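You operate a simulated robot arm through the tools that you are given. There is no shell and no other tool.

You run a simulated robot arm. Do the job below in one go: nothing can be reset, and whatever is moved stays where it is left.

## Task
Hand-pump till the relief valve opens at 25 bar, then drop to zero.
Fine: set the relief knob to 25, pump till the display drops back, hold the orange lever till the logger shows 0, then knob back to 55. Leave the cart's other valves, levers and pump controls as they are.

It is judged by the outcome, as a careful person would: the job done as asked, and still so three seconds after it is handed in. It fails if anything else is knocked over, pushed out of place, dropped, spilled or broken.

## Robot
A 7-joint arm with a two-finger parallel gripper, fixed in place. Base frame: the origin is at the foot of the arm, x ahead of it, y to its left, z up. Units: mm, rad, N and s.
With the tool pointing down near the work surface it reaches from about 280 to 720 mm from the base axis. Its first joint turns from -2.496 to 2.496 rad. Payload 3 kg.
Tool frame: the origin (TCP) lies between the finger pads and is the grasp point; the fingertips stand 30 mm ahead of it; z points along the fingers, y is the line along which they close. The gripper opens to 94 mm. The fingers are 28 mm wide and 10 mm thick; the gripper's body (50 by 96 mm) begins 55 mm behind the TCP.
Orientation is told as [roll, pitch, yaw] about the base's x, y, z axes, in that order, counted from this pose: with the fingers straight down and closing along the base's y, the tool's x points along the base's -x, its y along +y and its z along -z.

## Interface
- The arm moves only by the tool nudge_tool. Its argument "deltas" is a list of rows, each a list of 7 numbers: the shift along the tool's x, y, z in units of 20 mm (1.0 is 20 mm), then the turn, a rotation vector about the tool's x, y, z in units of 6 degrees (1.0 is 6 degrees), then the opening, from 0 (shut) to 1 (fully open). In form: [[dx, dy, dz, ax, ay, az, jaw], ...]. A call has 1 to 20 rows; each row shifts and turns the commanded pose from where the row before left it, along the tool's axes as they then stand. A call with a number of a shift or a turn outside -1 to 1 is refused whole. Each row takes 0.2 s and may step no farther than 50 mm and 0.15 rad from the row before; otherwise, or with a gripper value out of range, the whole call is refused. A pose out of reach is approached as far as the arm can. The call stops where the force on the tool passes 90 N (or 10 N more than at its start, if that is more) or the arm is blocked; 0.2 s more then pass. Each finger travels about 45 mm/s and halts on what it meets, pressing with about 29 N; the grip force reading is that of the motor and also rises with nothing between the fingers. The clock runs only during rows and for 0.2 s after the last one: add rows that do not move to give the fingers time. The reply holds the time, the measured pose of the TCP, the force on the tool along the base axes, the opening and the grip force, in the units named above and with some noise, with the torque about the TCP (base axes, N m) and any sound that the robot's microphone picked up.
- Cameras (640 x 400 px; columns grow to the right, rows downward): "scene" is fixed at [220.4, 501.7, 1394.6]; the picture's right is [-0.39, -0.92, 0.00], its down [-0.29, 0.12, -0.95] and it looks along [0.87, -0.37, -0.32] (base axes); focal length 302 px, centre (320, 200). "wrist" rides on the gripper at [76, 14, -103] in the tool frame; the picture's right is [-0.18, 0.98, 0.00], its down [-0.75, -0.14, -0.64] and it looks along [-0.63, -0.12, 0.77] (tool axes); focal length 243 px, centre (320, 200). There is no depth. A picture from a camera that has moved, and an enlarged one, comes with that camera's place and axes in the base frame and with its lens.
- capture(camera): a new picture of that camera. The clock stands still meanwhile.
- raise_lower(by): slides the trunk up (or, below 0, down) by that many mm; the arm rides with it, the base frame stays. It gives what a move gives, with no picture.
- zoom(camera, box): a new picture of the part [left, top, right, bottom] of that camera's present view, enlarged. The clock stands still meanwhile.
- sign_off(): hands the job in; it is judged then, once.

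Places have to be worked out from the pictures, the camera data and where the tool is seen. Open the gripper and draw the arm clear of the work before you hand the job in, unless the task says otherwise.

The tools are called as name(argument=value, ...) on one line, values as JSON. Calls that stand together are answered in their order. nudge_tool: Moves the arm, as the interface text tells. Its arguments: {"type":"object","properties":{"deltas":{"type":"array"}},"required":["deltas"]} The other tools are called the same way: raise_lower (by) slides the trunk up or down; capture (camera) takes a picture; zoom (camera, box) takes an enlarged picture of a part of a camera's view; sign_off () hands the job in.

At the start:

```text
clock: 0.0
tool_pos: [473.6, 272.4, 1288.1]
ee_rot: [-0.001, 0.001, 0.0]
contact_force: [-0.4, 0.1, 0.5]
moment: [0.02, 0.03, -0.01]
grip_width: 94.3
grip_force: 0.1
trunk travel left (down, up): [-175.0, 215.0]
```

scene: 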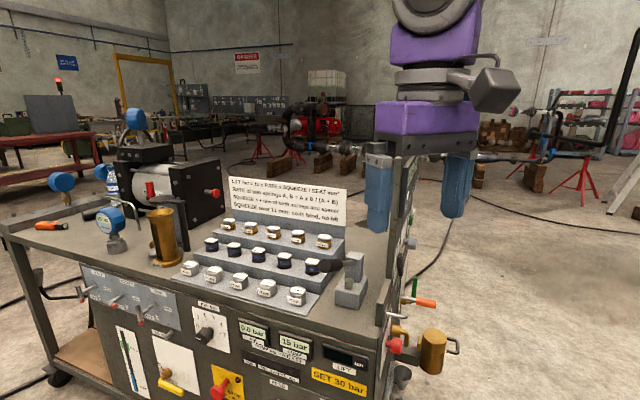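
wrist: 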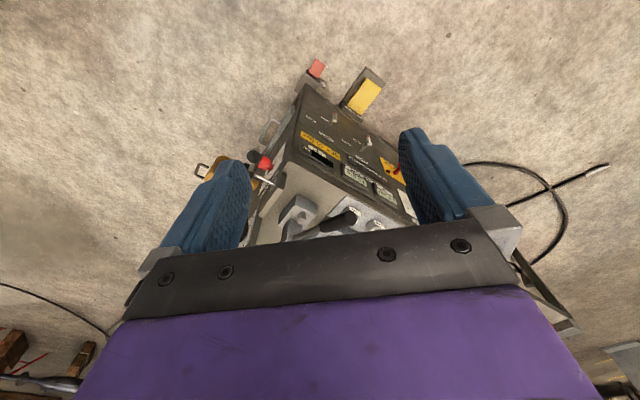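

The first pictures show a test cart with many controls; I'll enlarge them to read labels before moving.

zoom(camera="scene", box=[60, 250, 260, 400])

zoom(camera="scene", box=[200, 280, 400, 400])

zoom(camera="scene", box=[320, 220, 480, 400])

zoom(camera="scene", box=[160, 170, 360, 310])

zoom(camera="scene", box=[20, 100, 220, 260])

zoom(camera="wrist", box=[180, 50, 440, 250])

```text
2.67 times, centred on (160, 325) of scene
camera zoom: at [220.4, 501.7, 1394.6], right [-0.39, -0.92, 0.0], down [-0.29, 0.12, -0.95], along [0.87, -0.37, -0.32], focal length 807 px, centre (747, -133)
```

zoom: 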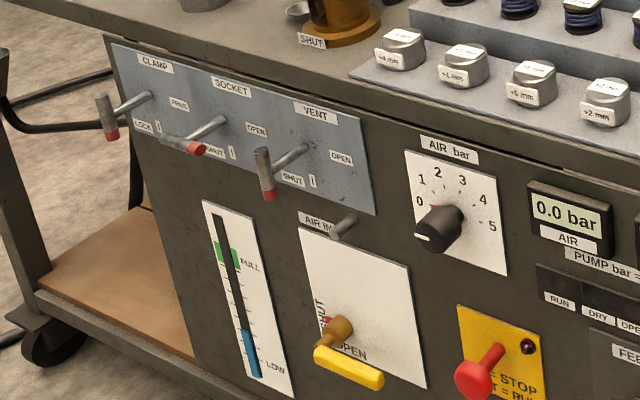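

```text
3.20 times, centred on (300, 340) of scene
camera zoom: at [220.4, 501.7, 1394.6], right [-0.39, -0.92, 0.0], down [-0.29, 0.12, -0.95], along [0.87, -0.37, -0.32], focal length 968 px, centre (384, -248)
```

zoom: 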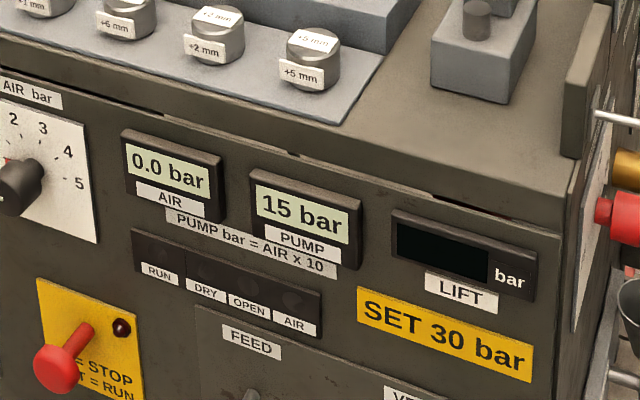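

```text
2.22 times, centred on (400, 310) of scene
camera zoom: at [220.4, 501.7, 1394.6], right [-0.39, -0.92, 0.0], down [-0.29, 0.12, -0.95], along [0.87, -0.37, -0.32], focal length 672 px, centre (142, -44)
```

zoom: 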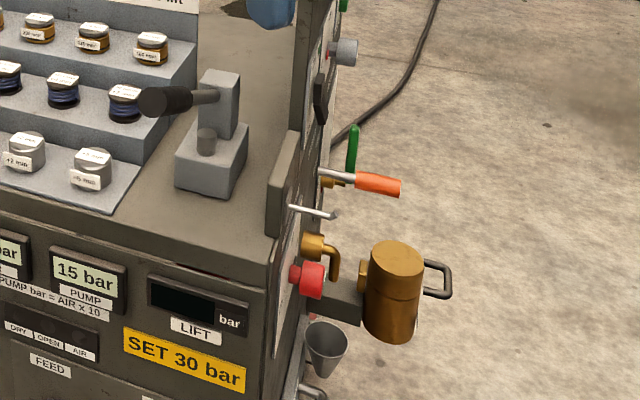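

```text
2.86 times, centred on (260, 240) of scene
camera zoom: at [220.4, 501.7, 1394.6], right [-0.39, -0.92, 0.0], down [-0.29, 0.12, -0.95], along [0.87, -0.37, -0.32], focal length 864 px, centre (491, 86)
```

zoom: 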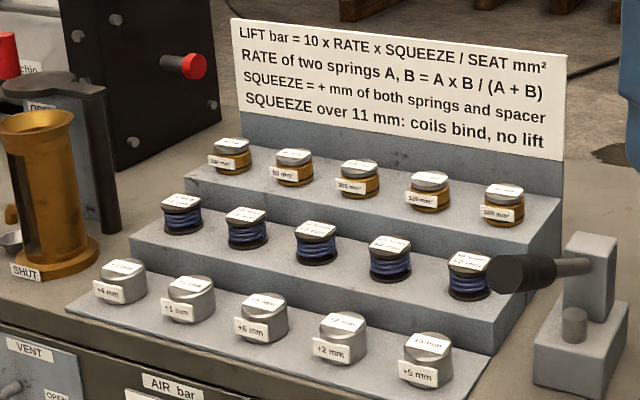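

```text
2.50 times, centred on (120, 180) of scene
camera zoom: at [220.4, 501.7, 1394.6], right [-0.39, -0.92, 0.0], down [-0.29, 0.12, -0.95], along [0.87, -0.37, -0.32], focal length 756 px, centre (820, 250)
```

zoom: 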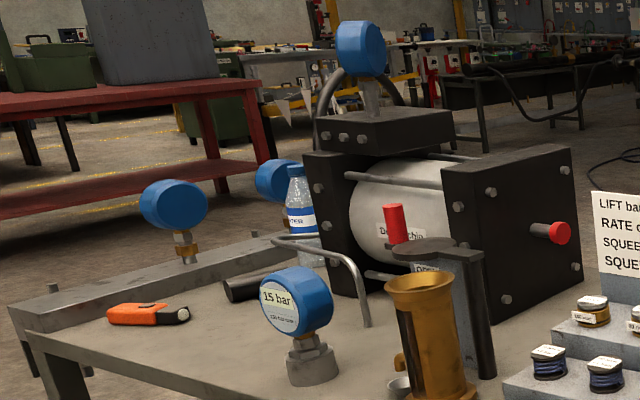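

```text
2.00 times, centred on (310, 150) of wrist
camera zoom: at [398.6, 286.7, 1390.4], right [0.18, 0.98, 0.0], down [0.75, -0.14, 0.64], along [0.63, -0.12, -0.77], focal length 485 px, centre (340, 300)
```

zoom: 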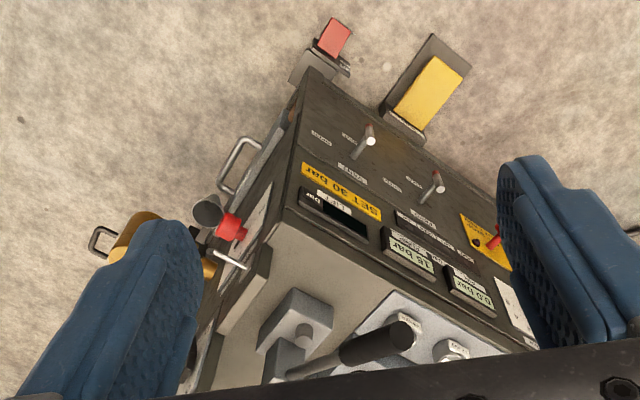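

The cart's display front faces toward -x/+y and the side with the orange lever and red knob faces the robot's base side (-x,-y). I'll move the arm at safe height to the -y side and yaw so the wrist camera looks at that side panel.

nudge_tool(deltas=[[0, -1, 0, 0, 0, 0, 1], [0, -1, 0, 0, 0, 0, 1], [0, -1, 0, 0, 0, 0, 1], [0, -1, 0, 0, 0, 0, 1], [0, -1, 0, 0, 0, 0, 1], [0, -1, 0, 0, 0, 0, 1], [0, -1, 0, 0, 0, 0, 1], [0, -1, 0, 0, 0, 0, 1], [0, -1, 0, 0, 0, 0, 1], [0, -1, 0, 0, 0, 0, 1], [0, -1, 0, 0, 0, 0, 1], [0, -1, 0, 0, 0, 0, 1], [0, -1, 0, 0, 0, 0, 1], [0, -1, 0, 0, 0, 0, 1], [0, 0, 0, 0, 0, -1, 1], [0, 0, 0, 0, 0, -1, 1], [0, 0, 0, 0, 0, -1, 1], [0, 0, 0, 0, 0, -1, 1], [0, 0, 0, 0, 0, -1, 1], [0, 0, 0, 0, 0, -1, 1]])

capture(camera="wrist")

capture(camera="scene")

```text
clock: 4.2
tool_pos: [472.2, -8.2, 1289.6]
ee_rot: [0.002, -0.002, 0.63]
contact_force: [0.7, 0.0, -0.3]
moment: [0.0, 0.03, 0.0]
grip_width: 93.8
grip_force: 0.0
trunk travel left (down, up): [-175.0, 215.0]
```

```text
taken
camera wrist: at [403.0, -43.0, 1392.2], right [-0.43, 0.9, 0.0], down [0.69, 0.33, 0.64], along [0.58, 0.28, -0.77], focal length 243 px, centre (320, 200)
```

wrist: 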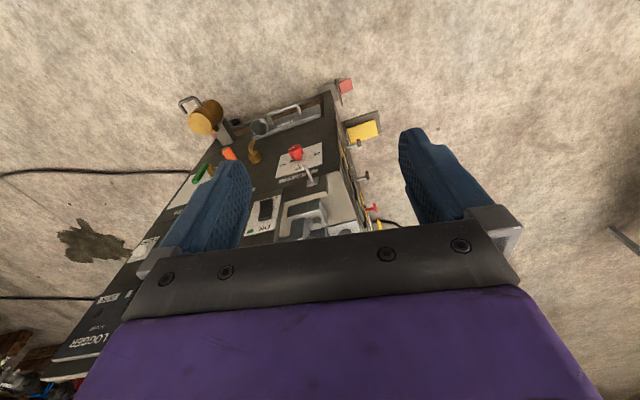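

```text
taken
```

scene: 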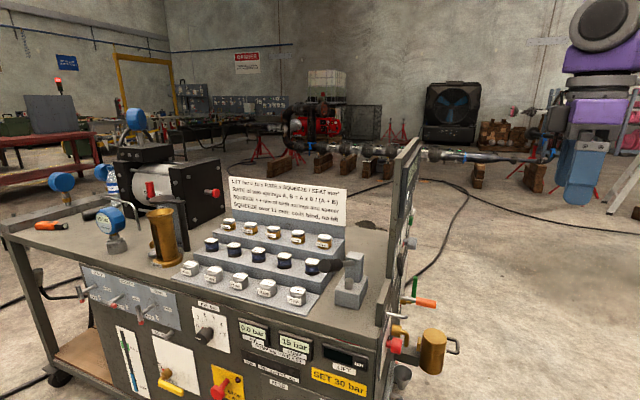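

The side panel is in view, upside down. I'll zoom into it from here.

zoom(camera="wrist", box=[160, 70, 400, 250])

zoom(camera="wrist", box=[20, 220, 180, 400])

zoom(camera="scene", box=[360, 120, 480, 400])

```text
2.22 times, centred on (280, 160) of wrist
camera zoom: at [403.0, -43.0, 1392.2], right [-0.43, 0.9, 0.0], down [0.69, 0.33, 0.64], along [0.58, 0.28, -0.77], focal length 539 px, centre (409, 289)
```

zoom: 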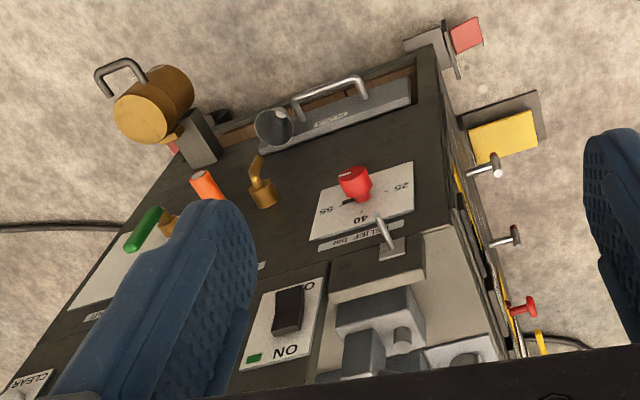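

```text
2.22 times, centred on (100, 310) of wrist
camera zoom: at [403.0, -43.0, 1392.2], right [-0.43, 0.9, 0.0], down [0.69, 0.33, 0.64], along [0.58, 0.28, -0.77], focal length 539 px, centre (809, -44)
```

zoom: 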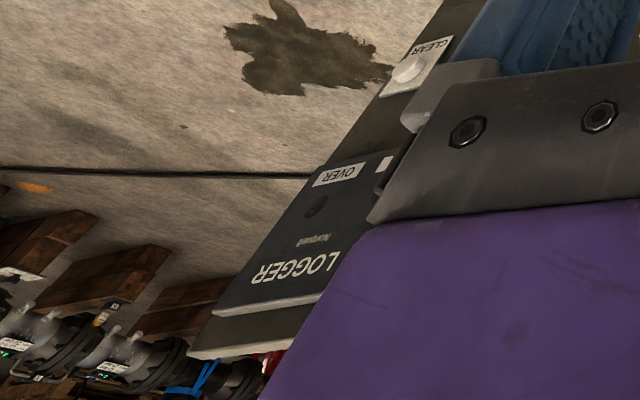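

```text
1.43 times, centred on (420, 260) of scene
camera zoom: at [220.4, 501.7, 1394.6], right [-0.39, -0.92, 0.0], down [-0.29, 0.12, -0.95], along [0.87, -0.37, -0.32], focal length 432 px, centre (177, 114)
```

zoom: 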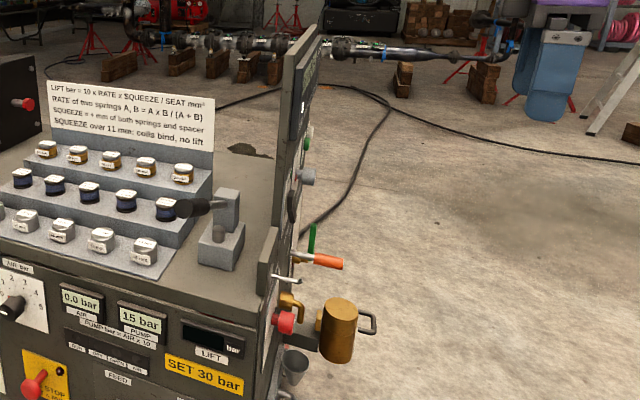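

The relief knob (red, scale 25–40–55), orange lever, a rocker ON/OFF, CLEAR button and the LOGGER are on this side panel. I'll back off, lower, and tilt forward for a frontal look.

nudge_tool(deltas=[[1, 0, 0, 0, 0, 0, 1], [1, 0, 0, 0, 0, 0, 1], [1, 0, 0, 0, 0, 0, 1], [1, 0, 0, 0, 0, 0, 1], [1, 0, 0, 0, 0, 0, 1], [1, 0, 0, 0, 0, 0, 1], [1, 0, 0, 0, 0, 0, 1], [0, 0, 1, 0, 0, 0, 1], [0, 0, 1, 0, 0, 0, 1], [0, 0, 1, 0, 0, 0, 1], [0, 0, 1, 0, 0, 0, 1], [0, 0, 1, 0, 0, 0, 1], [0, 0, 1, 0, 0, 0, 1], [0, 0, 0, 0, -1, 0, 1], [0, 0, 0, 0, -1, 0, 1], [0, 0, 0, 0, -1, 0, 1], [0, 0, 0, 0, -1, 0, 1], [0, 0, 0, 0, -1, 0, 1]])

capture(camera="wrist")

```text
clock: 8.0
tool_pos: [360.4, -93.3, 1168.9]
ee_rot: [0.001, -0.524, 0.627]
contact_force: [0.8, 0.2, -0.6]
moment: [0.0, 0.01, 0.0]
grip_width: 94.1
grip_force: 0.1
trunk travel left (down, up): [-175.0, 215.0]
```

```text
taken
camera wrist: at [257.1, -151.7, 1218.9], right [-0.45, 0.89, 0.09], down [0.35, 0.08, 0.93], along [0.82, 0.45, -0.35], focal length 243 px, centre (320, 200)
```

wrist: 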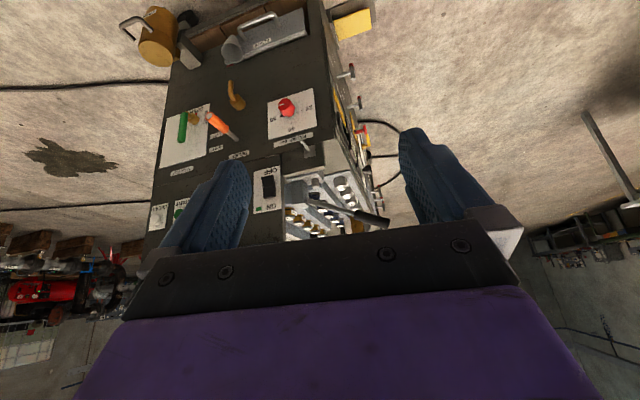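

I'll enlarge this view of the panel.

zoom(camera="wrist", box=[110, 0, 350, 150])

zoom(camera="wrist", box=[140, 90, 400, 250])

```text
2.67 times, centred on (230, 75) of wrist
camera zoom: at [257.1, -151.7, 1218.9], right [-0.45, 0.89, 0.09], down [0.35, 0.08, 0.93], along [0.82, 0.45, -0.35], focal length 647 px, centre (560, 533)
```

zoom: 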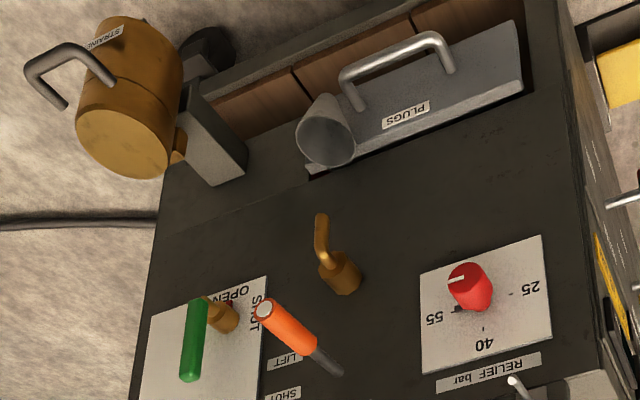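

```text
2.46 times, centred on (270, 170) of wrist
camera zoom: at [257.1, -151.7, 1218.9], right [-0.45, 0.89, 0.09], down [0.35, 0.08, 0.93], along [0.82, 0.45, -0.35], focal length 597 px, centre (443, 274)
```

zoom: 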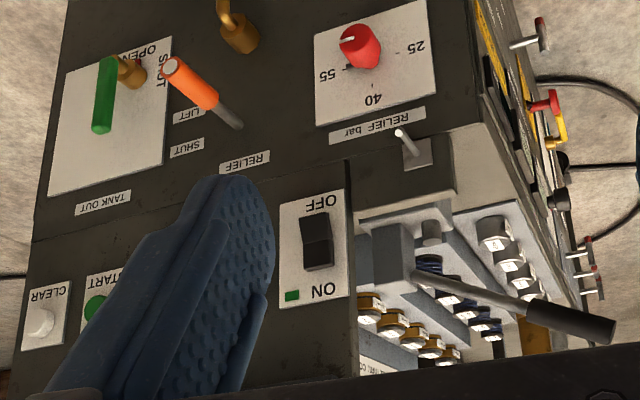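

Next I want the logger display and hand pump; I'll tilt up further, so upper parts come free of the gripper body, and close the fingers to clear the view.

nudge_tool(deltas=[[0, 0, 0, 0, -1, 0, 0], [0, 0, 0, 0, -1, 0, 0], [0, 0, 0, 0, -1, 0, 0], [0, 0, 0, 0, -1, 0, 0], [0, -1, 0, 0, 0, 0, 0], [0, -1, 0, 0, 0, 0, 0], [0, -1, 0, 0, 0, 0, 0], [0, -1, 0, 0, 0, 0, 0], [0, -1, 0, 0, 0, 0, 0]])

capture(camera="wrist")

```text
clock: 10.0
tool_pos: [439.8, -192.3, 1178.9]
ee_rot: [0.019, -0.81, 0.619]
contact_force: [0.1, 0.3, -0.2]
moment: [0.0, -0.01, -0.01]
grip_width: 0.0
grip_force: 29.3
out of reach, approached as far as the arm can: row 1, 2, 3, 4
trunk travel left (down, up): [-175.0, 215.0]
```

```text
taken
camera wrist: at [329.7, -257.0, 1194.7], right [-0.48, 0.87, 0.15], down [0.13, -0.09, 0.99], along [0.87, 0.49, -0.07], focal length 243 px, centre (320, 200)
```

wrist: 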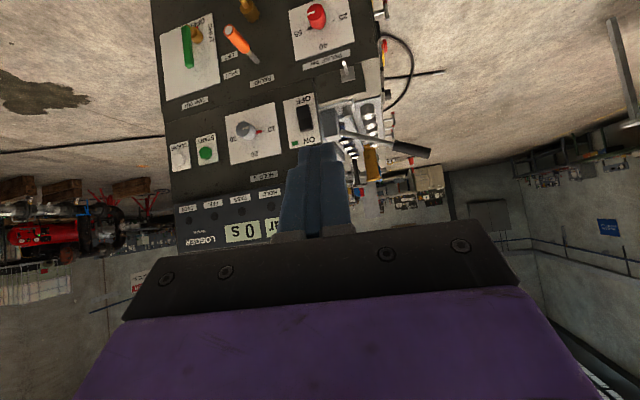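

Now the logger display is in view; I'll zoom on it and the whole panel.

zoom(camera="wrist", box=[160, 100, 320, 260])

zoom(camera="wrist", box=[280, 50, 440, 200])

zoom(camera="wrist", box=[150, 0, 390, 100])

zoom(camera="scene", box=[300, 230, 460, 360])

```text
2.50 times, centred on (240, 180) of wrist
camera zoom: at [329.7, -257.0, 1194.7], right [-0.48, 0.87, 0.15], down [0.13, -0.09, 0.99], along [0.87, 0.49, -0.07], focal length 606 px, centre (520, 250)
```

zoom: 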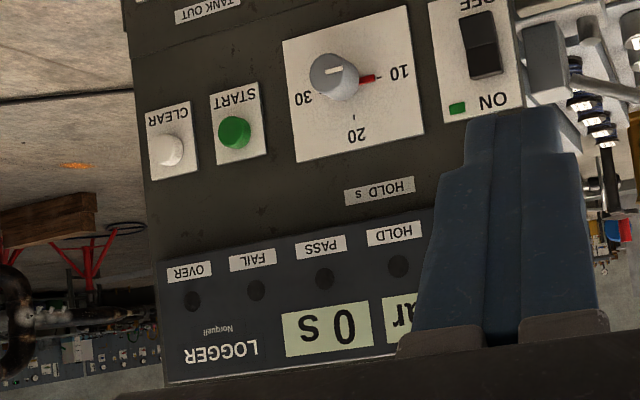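

```text
2.67 times, centred on (360, 125) of wrist
camera zoom: at [329.7, -257.0, 1194.7], right [-0.48, 0.87, 0.15], down [0.13, -0.09, 0.99], along [0.87, 0.49, -0.07], focal length 647 px, centre (213, 400)
```

zoom: 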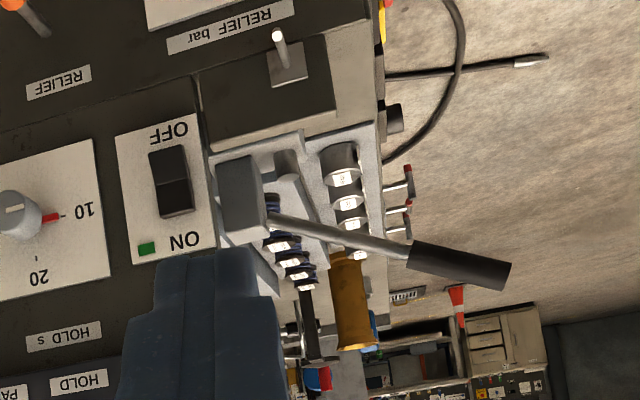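

```text
2.67 times, centred on (270, 50) of wrist
camera zoom: at [329.7, -257.0, 1194.7], right [-0.48, 0.87, 0.15], down [0.13, -0.09, 0.99], along [0.87, 0.49, -0.07], focal length 647 px, centre (453, 600)
```

zoom: 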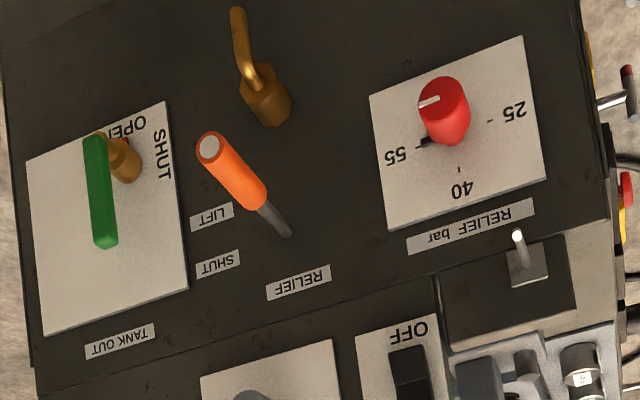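

```text
3.08 times, centred on (380, 295) of scene
camera zoom: at [220.4, 501.7, 1394.6], right [-0.39, -0.92, 0.0], down [-0.29, 0.12, -0.95], along [0.87, -0.37, -0.32], focal length 931 px, centre (135, -92)
```

zoom: 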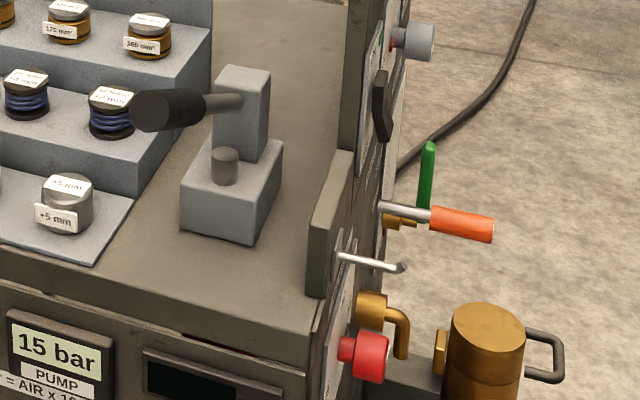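

The hand pump is the black-grip lever on the grey block (grip end ≈ (704,278,1078), pivot ≈ (853,136,972)); relief knob front ≈ (752,32,738); orange lever sticks out horizontally to ≈ (812,-145,780), SHUT now, LIFT downward. I'll lower the trunk and bring the tool level, pointing into the panel (heading ≈48°).

raise_lower(by=-175)

nudge_tool(deltas=[[0, 0, 0.5, -0.75, 0, -0.72, 0], [0, 0, 0.5, -0.75, 0, -0.72, 0], [0, 0, 0.5, 0, -1, 0, 0], [0, 0, 0.5, 0, -1, 0, 0], [0, 0, 0.5, 0, -1, 0, 0], [0, 0, 0.5, 0, -1, 0, 0], [0, 0, 0.5, 0, -1, 0, 0], [0, 0, 0.5, 0, -1, 0, 0], [0, 0, 0.5, 0, -1, 0, 0], [0, 0, 0, 0, -0.27, 0, 0]])

capture(camera="wrist")

capture(camera="scene")

```text
clock: 12.0
tool_pos: [438.8, -191.3, 1005.0]
ee_rot: [0.016, -0.81, 0.621]
contact_force: [-0.7, -0.9, -0.8]
moment: [0.0, 0.02, 0.01]
grip_width: 0.0
grip_force: 29.2
trunk travel left (down, up): [0.0, 390.0]
```

```text
clock: 14.2
tool_pos: [490.8, -135.0, 960.7]
ee_rot: [2.0, -1.56, -1.147]
contact_force: [0.8, -0.1, -0.5]
moment: [-0.03, 0.03, 0.03]
grip_width: 0.1
grip_force: 28.9
trunk travel left (down, up): [0.0, 390.0]
```

```text
taken
camera wrist: at [413.7, -203.2, 884.6], right [-0.74, 0.65, 0.19], down [-0.31, -0.58, 0.75], along [0.6, 0.49, 0.63], focal length 243 px, centre (320, 200)
```

wrist: 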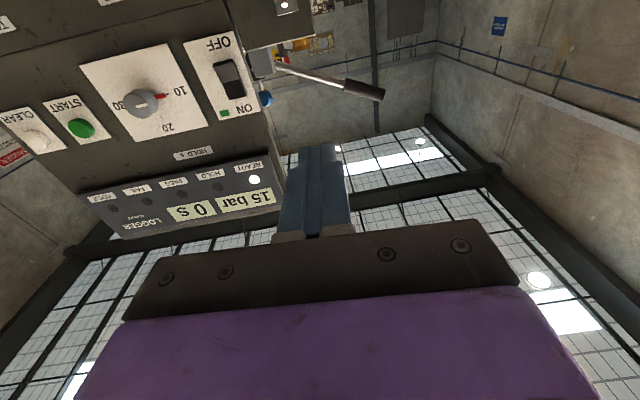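

```text
taken
```

scene: 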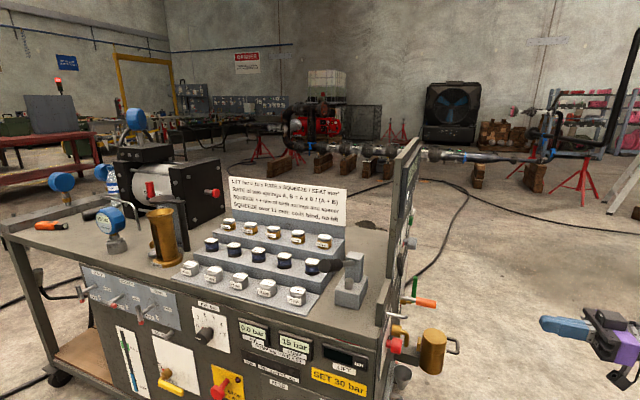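

The tool is now level, pointing along (0.66,0.75). The logger reads 15 bar / 0 s, READY lit. Next I move in front of the relief knob, fingertips about 60 mm short, fingers open.

nudge_tool(deltas=[[0.93, -0.36, 0.85, 0, 0, 0, 0.8], [0.93, -0.36, 0.85, 0, 0, 0, 0.8], [0.93, -0.36, 0.85, 0, 0, 0, 0.8], [0.93, -0.36, 0.85, 0, 0, 0, 0.8], [0.93, -0.36, 0.85, 0, 0, 0, 0.8], [0.93, -0.36, 0.85, 0, 0, 0, 0.8], [0.93, -0.36, 0.85, 0, 0, 0, 0.8], [0.93, -0.36, 0.85, 0, 0, 0, 0.8], [0.93, -0.36, 0.85, 0, 0, 0, 0.8], [0.93, -0.36, 0.85, 0, 0, 0, 0.8], [0.93, -0.36, 0.85, 0, 0, 0, 0.8], [0.93, -0.36, 0.85, 0, 0, 0, 0.8]])

capture(camera="wrist")

capture(camera="scene")

```text
clock: 16.8
tool_pos: [688.6, -36.7, 737.7]
ee_rot: [1.894, -1.561, -1.041]
contact_force: [0.1, -0.2, 0.3]
moment: [-0.02, 0.0, 0.03]
grip_width: 75.0
grip_force: 0.1
trunk travel left (down, up): [0.0, 390.0]
```

```text
taken
camera wrist: at [609.5, -105.0, 661.6], right [-0.74, 0.65, 0.19], down [-0.31, -0.58, 0.75], along [0.6, 0.49, 0.63], focal length 243 px, centre (320, 200)
```

wrist: 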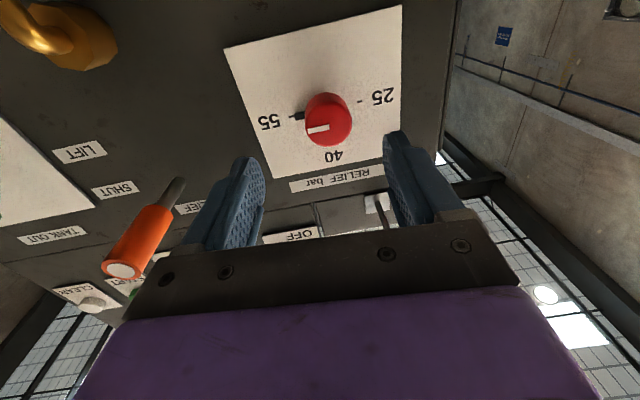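

```text
taken
```

scene: 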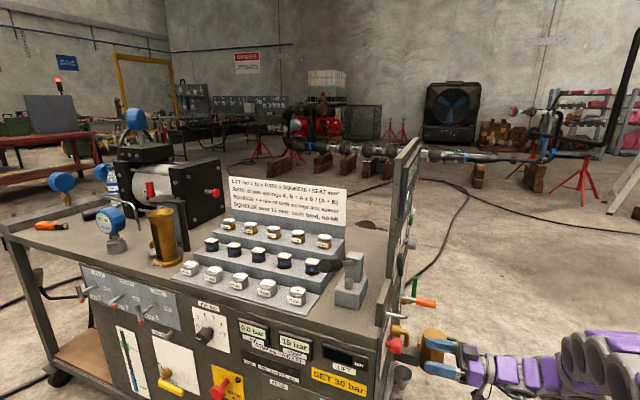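

The knob is nicely centred between the open fingers, pointer at 55; the 25–40–55 scale spans a half turn (counter-clockwise to 25), and the plate lies ≈128 mm ahead of the TCP. I'll test a +90° roll at this standoff so that I can then turn the knob by 180° in one grip.

nudge_tool(deltas=[[0, 0, 0, 0, 0, 1, 0.8], [0, 0, 0, 0, 0, 1, 0.8], [0, 0, 0, 0, 0, 1, 0.8], [0, 0, 0, 0, 0, 1, 0.8], [0, 0, 0, 0, 0, 1, 0.8], [0, 0, 0, 0, 0, 1, 0.8], [0, 0, 0, 0, 0, 1, 0.8], [0, 0, 0, 0, 0, 1, 0.8], [0, 0, 0, 0, 0, 1, 0.8], [0, 0, 0, 0, 0, 1, 0.8], [0, 0, 0, 0, 0, 1, 0.8], [0, 0, 0, 0, 0, 1, 0.8], [0, 0, 0, 0, 0, 1, 0.8], [0, 0, 0, 0, 0, 1, 0.8], [0, 0, 0, 0, 0, 1, 0.8]])

capture(camera="wrist")

```text
clock: 20.0
tool_pos: [688.6, -37.5, 737.2]
ee_rot: [1.575, 0.013, -0.718]
contact_force: [0.2, 0.3, 0.4]
moment: [-0.03, -0.04, 0.0]
grip_width: 75.2
grip_force: 0.1
trunk travel left (down, up): [0.0, 390.0]
```

```text
taken
camera wrist: at [564.7, -65.2, 752.8], right [0.14, -0.13, 0.98], down [0.14, -0.98, -0.15], along [0.98, 0.16, -0.12], focal length 243 px, centre (320, 200)
```

wrist: 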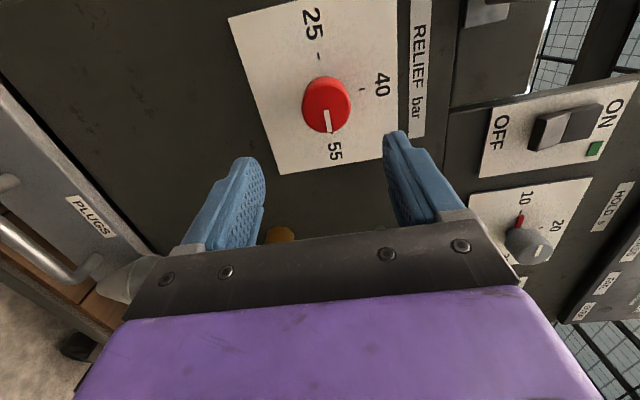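

Roll reached fine. The knob axis is about 6 mm up and 3 mm left of the tool axis; I correct, advance 88 mm, and then close on the knob.

nudge_tool(deltas=[[0.15, 0.28, 0, 0, 0, 0, 0.8], [0, 0, 1, 0, 0, 0, 0.8], [0, 0, 1, 0, 0, 0, 0.8], [0, 0, 1, 0, 0, 0, 0.8], [0, 0, 0.8, 0, 0, 0, 0.8], [0, 0, 0.6, 0, 0, 0, 0.8], [0, 0, 0, 0, 0, 0, 0.8]])

capture(camera="wrist")

zoom(camera="scene", box=[340, 280, 480, 400])

```text
clock: 21.6
tool_pos: [745.5, 31.5, 743.1]
ee_rot: [1.574, 0.007, -0.719]
contact_force: [-0.6, 0.6, 0.3]
moment: [-0.02, 0.03, 0.0]
grip_width: 75.1
grip_force: 0.1
trunk travel left (down, up): [0.0, 390.0]
```

```text
taken
camera wrist: at [620.6, 4.2, 757.9], right [0.14, -0.13, 0.98], down [0.14, -0.98, -0.15], along [0.98, 0.16, -0.12], focal length 243 px, centre (320, 200)
```

wrist: 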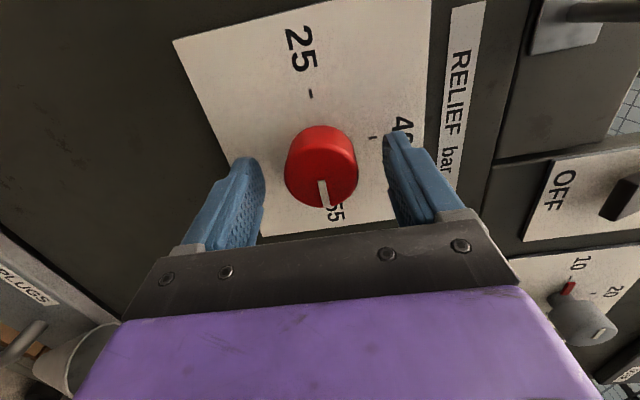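

```text
3.33 times, centred on (410, 340) of scene
camera zoom: at [220.4, 501.7, 1394.6], right [-0.39, -0.92, 0.0], down [-0.29, 0.12, -0.95], along [0.87, -0.37, -0.32], focal length 1008 px, centre (20, -267)
```

zoom: 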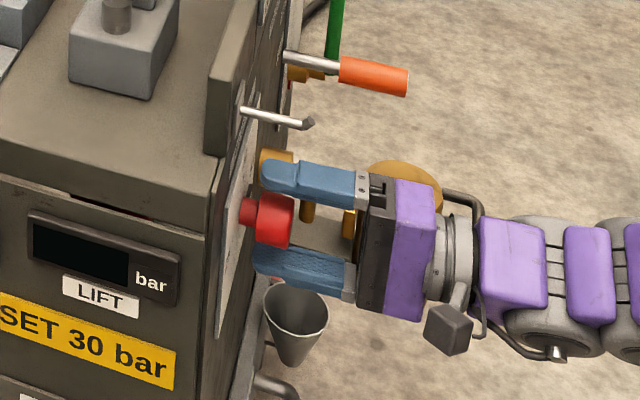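

Fingertips overlap the knob's cap and clear the plate. I nudge up 3 mm for centring and close.

nudge_tool(deltas=[[-0.05, 0.15, 0.2, 0, 0, 0, 0.7], [0, 0, 0, 0, 0, 0, 0.5], [0, 0, 0, 0, 0, 0, 0.3], [0, 0, 0, 0, 0, 0, 0], [0, 0, 0, 0, 0, 0, 0], [0, 0, 0, 0, 0, 0, 0]])

capture(camera="wrist")

zoom(camera="scene", box=[340, 280, 480, 400])

```text
clock: 23.0
tool_pos: [748.7, 32.6, 745.3]
ee_rot: [1.571, 0.009, -0.718]
contact_force: [-5.2, -0.5, -17.4]
moment: [-0.25, -0.03, -0.04]
grip_width: 41.4
grip_force: 44.8
trunk travel left (down, up): [0.0, 390.0]
```

```text
taken
camera wrist: at [624.0, 5.8, 759.7], right [0.15, -0.13, 0.98], down [0.14, -0.98, -0.15], along [0.98, 0.16, -0.12], focal length 243 px, centre (320, 200)
```

wrist: 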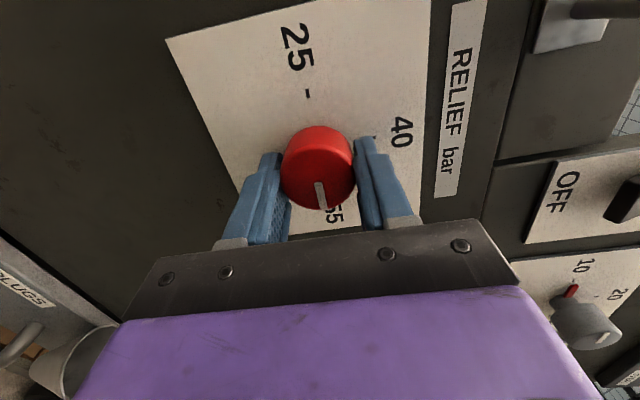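

```text
3.33 times, centred on (410, 340) of scene
camera zoom: at [220.4, 501.7, 1394.6], right [-0.39, -0.92, 0.0], down [-0.29, 0.12, -0.95], along [0.87, -0.37, -0.32], focal length 1008 px, centre (20, -267)
```

zoom: 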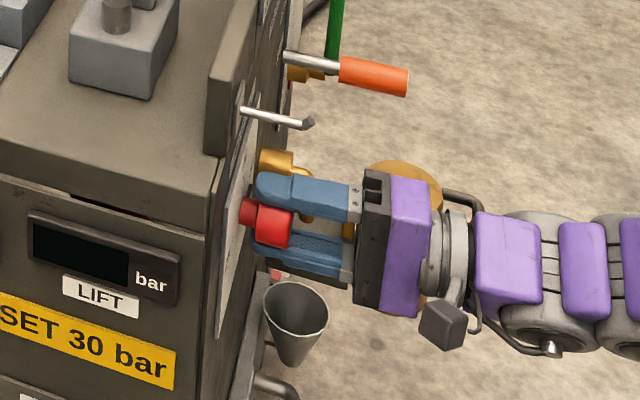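

The knob is gripped (41 mm), with −17 N vertical offset, meaning I'm a couple of mm high; I ease down, then turn counter-clockwise 60° and check.

nudge_tool(deltas=[[0, -0.13, 0, 0, 0, 0, 0], [0, 0, 0, 0, 0, -0.5, 0], [0, 0, 0, 0, 0, -1, 0], [0, 0, 0, 0, 0, -1, 0], [0, 0, 0, 0, 0, -1, 0], [0, 0, 0, 0, 0, -1, 0], [0, 0, 0, 0, 0, -1, 0], [0, 0, 0, 0, 0, -1, 0], [0, 0, 0, 0, 0, -1, 0], [0, 0, 0, 0, 0, -1, 0], [0, 0, 0, 0, 0, -1, 0], [0, 0, 0, 0, 0, -0.5, 0]])

capture(camera="wrist")

```text
clock: 25.6
tool_pos: [745.8, 38.1, 747.0]
ee_rot: [1.575, -1.041, -0.722]
contact_force: [-29.1, 14.4, 16.1]
moment: [-0.39, 0.42, -0.59]
grip_width: 40.7
grip_force: 44.9
trunk travel left (down, up): [0.0, 390.0]
```

```text
taken
camera wrist: at [641.2, -7.4, 686.9], right [-0.57, 0.49, 0.66], down [-0.04, -0.82, 0.58], along [0.82, 0.3, 0.49], focal length 243 px, centre (320, 200)
```

wrist: 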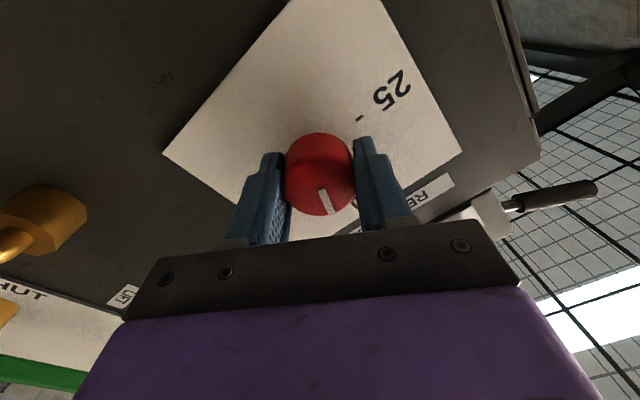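

The knob turns with the grip (60° done); side load of ~35 N along +tool-y shows the axis is slightly offset, so I shift ~6.5 mm that way and check the load.

nudge_tool(deltas=[[0.05, 0.15, 0, 0, 0, 0, 0], [0.05, 0.15, 0, 0, 0, 0, 0], [0, 0, 0, 0, 0, 0, 0]])

```text
clock: 26.4
tool_pos: [745.5, 36.4, 746.1]
ee_rot: [1.574, -1.039, -0.73]
contact_force: [23.3, 7.1, 5.9]
moment: [-0.68, 0.68, -1.01]
grip_width: 40.3
grip_force: 45.0
trunk travel left (down, up): [0.0, 390.0]
```

Loads are modest now. I continue turning another 60°.

nudge_tool(deltas=[[0, -0.08, 0.05, 0, 0, 0, 0], [0, 0, 0, 0, 0, -1, 0], [0, 0, 0, 0, 0, -1, 0], [0, 0, 0, 0, 0, -1, 0], [0, 0, 0, 0, 0, -1, 0], [0, 0, 0, 0, 0, -1, 0]])

capture(camera="wrist")

```text
clock: 27.8
tool_pos: [745.1, 36.5, 743.9]
ee_rot: [1.795, -1.563, -0.942]
contact_force: [4.7, -1.7, 3.9]
moment: [-0.9, 0.96, -1.18]
grip_width: 40.1
grip_force: 44.8
trunk travel left (down, up): [0.0, 390.0]
```

```text
taken
camera wrist: at [666.9, -30.9, 668.2], right [-0.74, 0.65, 0.19], down [-0.31, -0.58, 0.75], along [0.6, 0.49, 0.63], focal length 243 px, centre (320, 200)
```

wrist: 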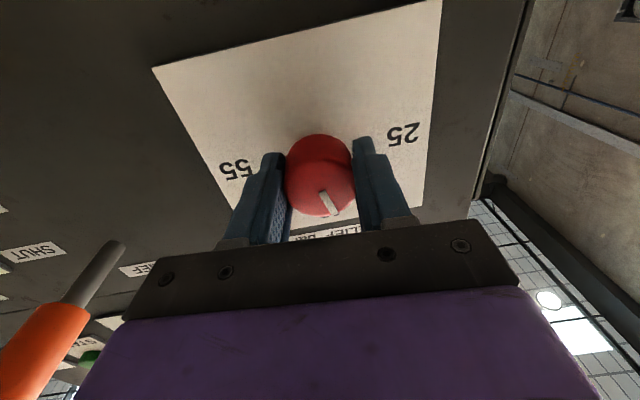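

Half done: pointer near 40, forces low. Continue another 48°.

nudge_tool(deltas=[[0, 0, 0, 0, 0, -1, 0], [0, 0, 0, 0, 0, -1, 0], [0, 0, 0, 0, 0, -1, 0], [0, 0, 0, 0, 0, -1, 0], [0, 0, 0, 0, 0, -1, 0], [0, 0, 0, 0, 0, -1, 0], [0, 0, 0, 0, 0, -1, 0], [0, 0, 0, 0, 0, -1, 0]])

capture(camera="wrist")

```text
clock: 29.4
tool_pos: [747.8, 42.9, 745.4]
ee_rot: [-1.493, -0.86, 2.383]
contact_force: [7.4, -1.0, -37.9]
moment: [0.19, -0.12, -0.31]
grip_width: 40.6
grip_force: 44.9
out of reach, approached as far as the arm can: row 7, 8
trunk travel left (down, up): [0.0, 390.0]
stopped in row 8: the force on the tool passed its limit at 110 N (the readings are from after the stop); the commanded pose is now the measured one
```

```text
taken
camera wrist: at [710.0, -65.0, 684.1], right [-0.68, 0.54, -0.5], down [-0.69, -0.22, 0.69], along [0.27, 0.81, 0.52], focal length 243 px, centre (320, 200)
```

wrist: 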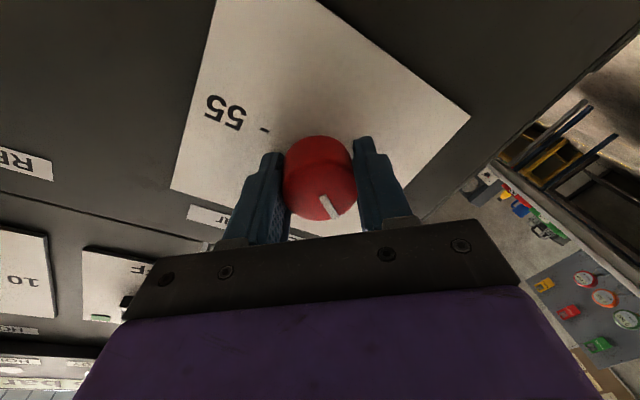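

The wrist hit its limit at about −41° of roll (≈131° turned). I'll release, back off a little, roll back 72°, and look before re-gripping.

nudge_tool(deltas=[[0, 0, 0, 0, 0, 0, 0.3], [0, 0, 0, 0, 0, 0, 0.6], [0, 0, 0, 0, 0, 0, 0.8], [0, 0, 0, 0, 0, 0, 0.8], [0, 0, -0.4, 0, 0, 0, 0.8], [0, 0, 0, 0, 0, 1, 0.8], [0, 0, 0, 0, 0, 1, 0.8], [0, 0, 0, 0, 0, 1, 0.8], [0, 0, 0, 0, 0, 1, 0.8], [0, 0, 0, 0, 0, 1, 0.8], [0, 0, 0, 0, 0, 1, 0.8], [0, 0, 0, 0, 0, 1, 0.8]])

capture(camera="wrist")

zoom(camera="scene", box=[340, 280, 480, 400])

```text
clock: 32.0
tool_pos: [740.2, 34.6, 753.5]
ee_rot: [0.449, -1.533, 0.423]
contact_force: [-0.6, -0.1, -0.6]
moment: [0.02, -0.02, 0.02]
grip_width: 75.1
grip_force: 0.0
trunk travel left (down, up): [0.0, 390.0]
```

```text
taken
camera wrist: at [661.3, -36.5, 681.2], right [-0.74, 0.64, 0.2], down [-0.28, -0.57, 0.77], along [0.61, 0.52, 0.6], focal length 243 px, centre (320, 200)
```

wrist: 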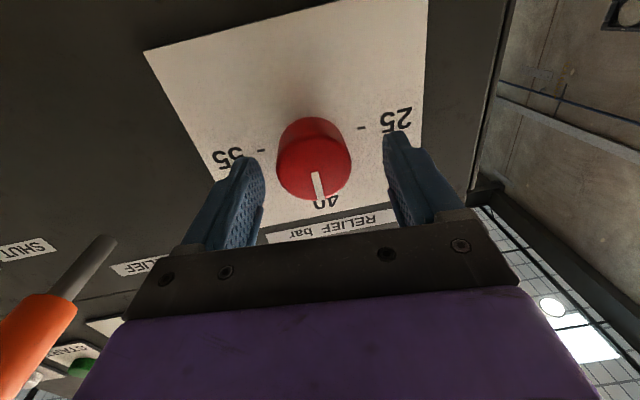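

```text
3.33 times, centred on (410, 340) of scene
camera zoom: at [220.4, 501.7, 1394.6], right [-0.39, -0.92, 0.0], down [-0.29, 0.12, -0.95], along [0.87, -0.37, -0.32], focal length 1008 px, centre (20, -267)
```

zoom: 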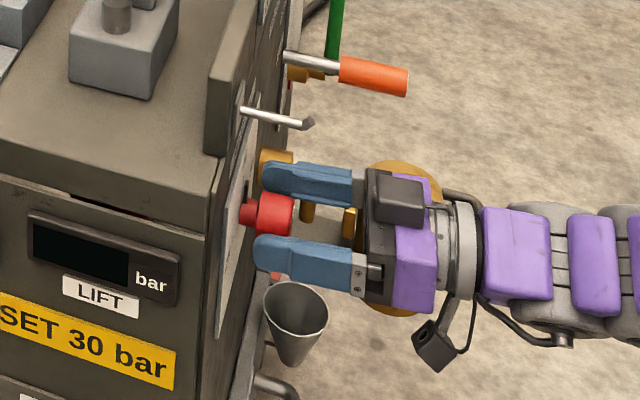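

The knob's pointer now sits at 40 (it appears to have a detent there, or slipped back). I'll re-centre (down 9 mm), fix the slight nose-down tilt, roll +66° and prepare for one 90°+ turn.

nudge_tool(deltas=[[0.45, -0.13, 0, 0, -0.3, 0, 0.8], [0, 0, 0, 0, 0, 1, 0.8], [0, 0, 0, 0, 0, 1, 0.8], [0, 0, 0, 0, 0, 1, 0.8], [0, 0, 0, 0, 0, 1, 0.8], [0, 0, 0, 0, 0, 1, 0.8], [0, 0, 0, 0, 0, 1, 0.8], [0, 0, 0, 0, 0, 1, 0.8], [0, 0, 0, 0, 0, 1, 0.8], [0, 0, 0, 0, 0, 1, 0.8], [0, 0, 0, 0, 0, 1, 0.8], [0, 0, 0, 0, 0, 1, 0.8], [0, 0, 0, 0, 0, 1, 0.8]])

capture(camera="wrist")

```text
clock: 34.8
tool_pos: [742.9, 33.2, 743.9]
ee_rot: [1.567, -0.299, -0.7]
contact_force: [-0.1, 0.4, 0.3]
moment: [-0.03, 0.0, 0.05]
grip_width: 75.2
grip_force: 0.1
trunk travel left (down, up): [0.0, 390.0]
```

```text
taken
camera wrist: at [618.6, 2.8, 735.8], right [-0.08, 0.07, 0.99], down [0.17, -0.98, 0.09], along [0.98, 0.18, 0.07], focal length 243 px, centre (320, 200)
```

wrist: 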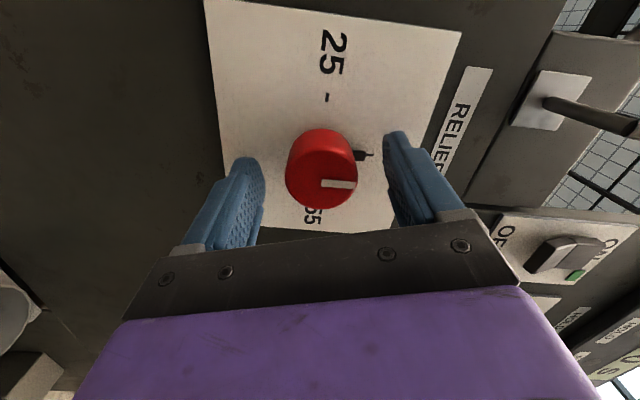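

The pointer is exactly at 40 and the knob is centred. I advance 5 mm, close, and check.

nudge_tool(deltas=[[0, 0, 0.25, 0, 0, 0, 0.7], [0, 0, 0, 0, 0, 0, 0.5], [0, 0, 0, 0, 0, 0, 0.3], [0, 0, 0, 0, 0, 0, 0], [0, 0, 0, 0, 0, 0, 0], [0, 0, 0, 0, 0, 0, 0]])

```text
clock: 36.2
tool_pos: [745.6, 37.0, 745.5]
ee_rot: [1.568, -0.299, -0.699]
contact_force: [-1.6, 2.6, 8.0]
moment: [-0.44, 0.49, -0.57]
grip_width: 39.5
grip_force: 45.0
trunk travel left (down, up): [0.0, 390.0]
```

Firm grip, low side load. Turning 90° counter-clockwise toward 25.

nudge_tool(deltas=[[0, 0.05, 0, 0, 0, -1, 0], [0, 0, 0, 0, 0, -1, 0], [0, 0, 0, 0, 0, -1, 0], [0, 0, 0, 0, 0, -1, 0], [0, 0, 0, 0, 0, -1, 0], [0, 0, 0, 0, 0, -1, 0], [0, 0, 0, 0, 0, -1, 0], [0, 0, 0, 0, 0, -1, 0], [0, 0, 0, 0, 0, -1, 0], [0, 0, 0, 0, 0, -1, 0], [0, 0, 0, 0, 0, -1, 0], [0, 0, 0, 0, 0, -1, 0], [0, 0, 0, 0, 0, -1, 0], [0, 0, 0, 0, 0, -1, 0], [0, 0, 0, 0, 0, -1, 0]])

capture(camera="wrist")

```text
clock: 39.4
tool_pos: [743.8, 37.6, 746.5]
ee_rot: [-1.56, -1.271, 2.431]
contact_force: [-7.3, 3.9, -2.0]
moment: [0.43, 1.02, -1.23]
grip_width: 40.5
grip_force: 45.0
trunk travel left (down, up): [0.0, 390.0]
```

```text
taken
camera wrist: at [686.3, -47.9, 669.0], right [-0.76, 0.64, -0.12], down [-0.48, -0.43, 0.76], along [0.44, 0.64, 0.64], focal length 243 px, centre (320, 200)
```

wrist: 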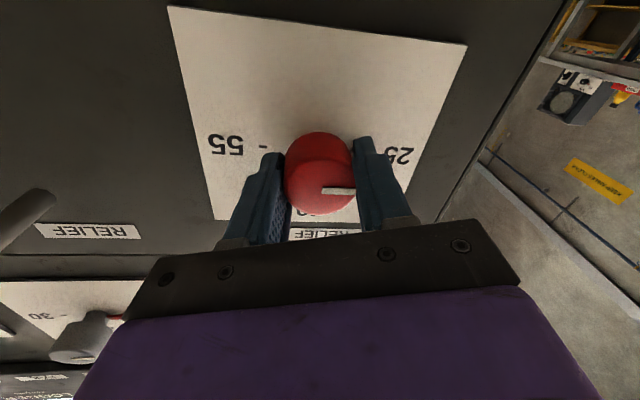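

The pointer line now points at 25. I open the fingers and back away to verify.

nudge_tool(deltas=[[0, 0, 0, 0, 0, 0, 0.3], [0, 0, 0, 0, 0, 0, 0.6], [0, 0, 0, 0, 0, 0, 0.8], [0, 0, 0, 0, 0, 0, 0.8], [0, 0, -1, 0, 0, 0, 0.8], [0, 0, -1, 0, 0, 0, 0.8], [0, 0, -1, 0, 0, 0, 0.8], [0, 0, -1, 0, 0, 0, 0.8], [0, 0, 0, 0, 0, 1, 0.8], [0, 0, 0, 0, 0, 1, 0.8], [0, 0, 0, 0, 0, 1, 0.8]])

capture(camera="wrist")

```text
clock: 41.8
tool_pos: [694.3, -24.1, 745.5]
ee_rot: [1.448, -1.554, -0.579]
contact_force: [0.1, 0.1, -0.8]
moment: [0.0, 0.0, -0.03]
grip_width: 75.2
grip_force: 0.0
trunk travel left (down, up): [0.0, 390.0]
```

```text
taken
camera wrist: at [617.3, -93.6, 669.8], right [-0.75, 0.63, 0.2], down [-0.29, -0.59, 0.75], along [0.59, 0.5, 0.63], focal length 243 px, centre (320, 200)
```

wrist: 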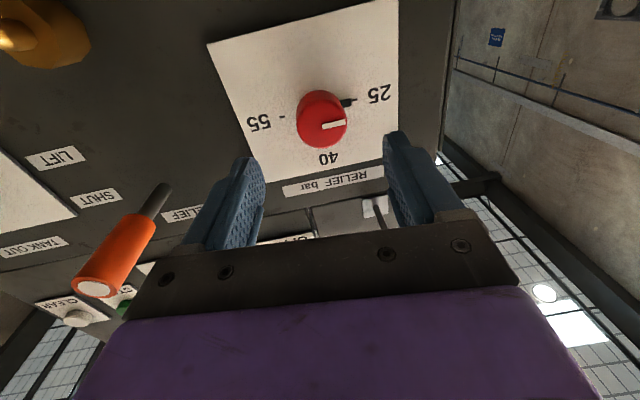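

Relief pointer is now clearly at 25. Next the hand pump: I back off 60 mm, roll +90° so the fingers lie above/below the pump handle, then raise the trunk.

nudge_tool(deltas=[[0, 0, -1, 0, 0, 1, 0.8], [0, 0, -1, 0, 0, 1, 0.8], [0, 0, -1, 0, 0, 1, 0.8], [0, 0, 0, 0, 0, 1, 0.8], [0, 0, 0, 0, 0, 1, 0.8], [0, 0, 0, 0, 0, 1, 0.8], [0, 0, 0, 0, 0, 1, 0.8], [0, 0, 0, 0, 0, 1, 0.8], [0, 0, 0, 0, 0, 1, 0.8], [0, 0, 0, 0, 0, 1, 0.8], [0, 0, 0, 0, 0, 1, 0.8], [0, 0, 0, 0, 0, 1, 0.8], [0, 0, 0, 0, 0, 1, 0.8], [0, 0, 0, 0, 0, 1, 0.8], [0, 0, 0, 0, 0, 1, 0.8]])

raise_lower(by=300)

capture(camera="wrist")

capture(camera="scene")

```text
clock: 45.0
tool_pos: [655.4, -72.9, 744.1]
ee_rot: [1.568, 0.015, -0.7]
contact_force: [0.1, 0.1, -0.2]
moment: [0.01, 0.0, 0.01]
grip_width: 75.2
grip_force: 0.0
trunk travel left (down, up): [0.0, 390.0]
```

```text
clock: 48.0
tool_pos: [655.9, -71.8, 1043.6]
ee_rot: [1.57, 0.016, -0.699]
contact_force: [-0.3, -0.1, -0.4]
moment: [0.0, -0.03, 0.02]
grip_width: 75.2
grip_force: 0.1
trunk travel left (down, up): [-300.0, 90.0]
```

```text
taken
camera wrist: at [532.6, -102.7, 1060.0], right [0.15, -0.13, 0.98], down [0.16, -0.98, -0.15], along [0.97, 0.18, -0.13], focal length 243 px, centre (320, 200)
```

wrist: 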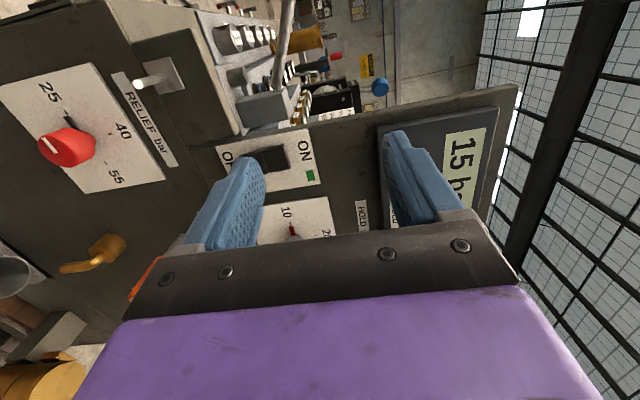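

```text
taken
```

scene: 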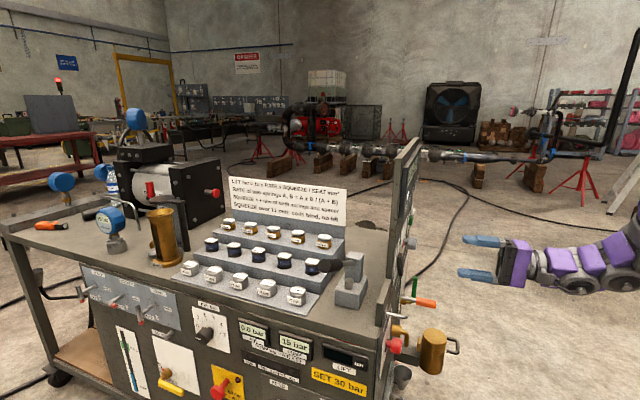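

Next I shift left along the panel by 154 mm and approach the handle, stopping about 80 mm short.

nudge_tool(deltas=[[0.96, 0.08, 0, 0, 0, 0, 0.8], [0.96, 0.08, 0, 0, 0, 0, 0.8], [0.96, 0.08, 0, 0, 0, 0, 0.8], [0.96, 0.08, 0, 0, 0, 0, 0.8], [0.96, 0.08, 0, 0, 0, 0, 0.8], [0.96, 0.08, 0, 0, 0, 0, 0.8], [0.96, 0.08, 0, 0, 0, 0, 0.8], [0.96, 0.08, 0, 0, 0, 0, 0.8], [0, 0, 1, 0, 0, 0, 0.8], [0, 0, 1, 0, 0, 0, 0.8], [0, 0, 1, 0, 0, 0, 0.8], [0, 0, 1, 0, 0, 0, 0.8], [0, 0, 1, 0, 0, 0, 0.8], [0, 0, 1, 0, 0, 0, 0.8], [0, 0, 1, 0, 0, 0, 0.8], [0, 0, 1, 0, 0, 0, 0.8], [0, 0, 1, 0, 0, 0, 0.8], [0, 0, 1, 0, 0, 0, 0.8]])

capture(camera="wrist")

capture(camera="scene")

```text
clock: 51.8
tool_pos: [667.7, 179.2, 1058.5]
ee_rot: [1.568, 0.017, -0.702]
contact_force: [-0.1, -0.3, 0.1]
moment: [-0.02, -0.03, 0.01]
grip_width: 75.4
grip_force: 0.1
trunk travel left (down, up): [-300.0, 90.0]
```

```text
taken
camera wrist: at [545.1, 150.2, 1073.7], right [0.15, -0.13, 0.98], down [0.16, -0.98, -0.15], along [0.97, 0.18, -0.13], focal length 243 px, centre (320, 200)
```

wrist: 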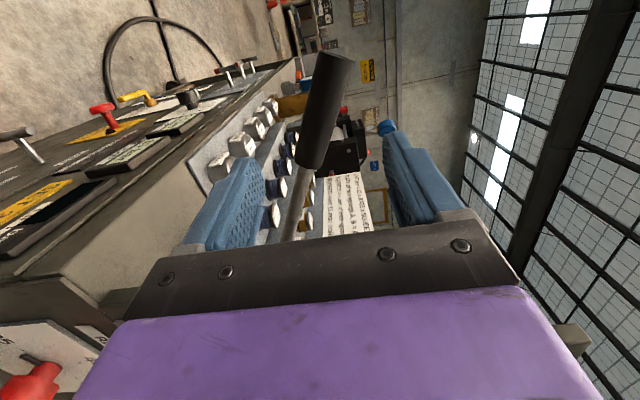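

```text
taken
```

scene: 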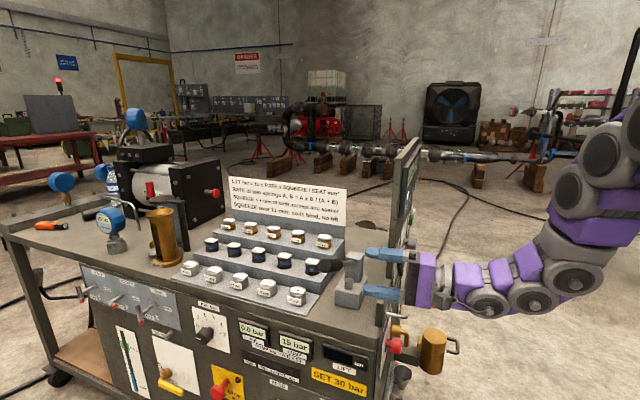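

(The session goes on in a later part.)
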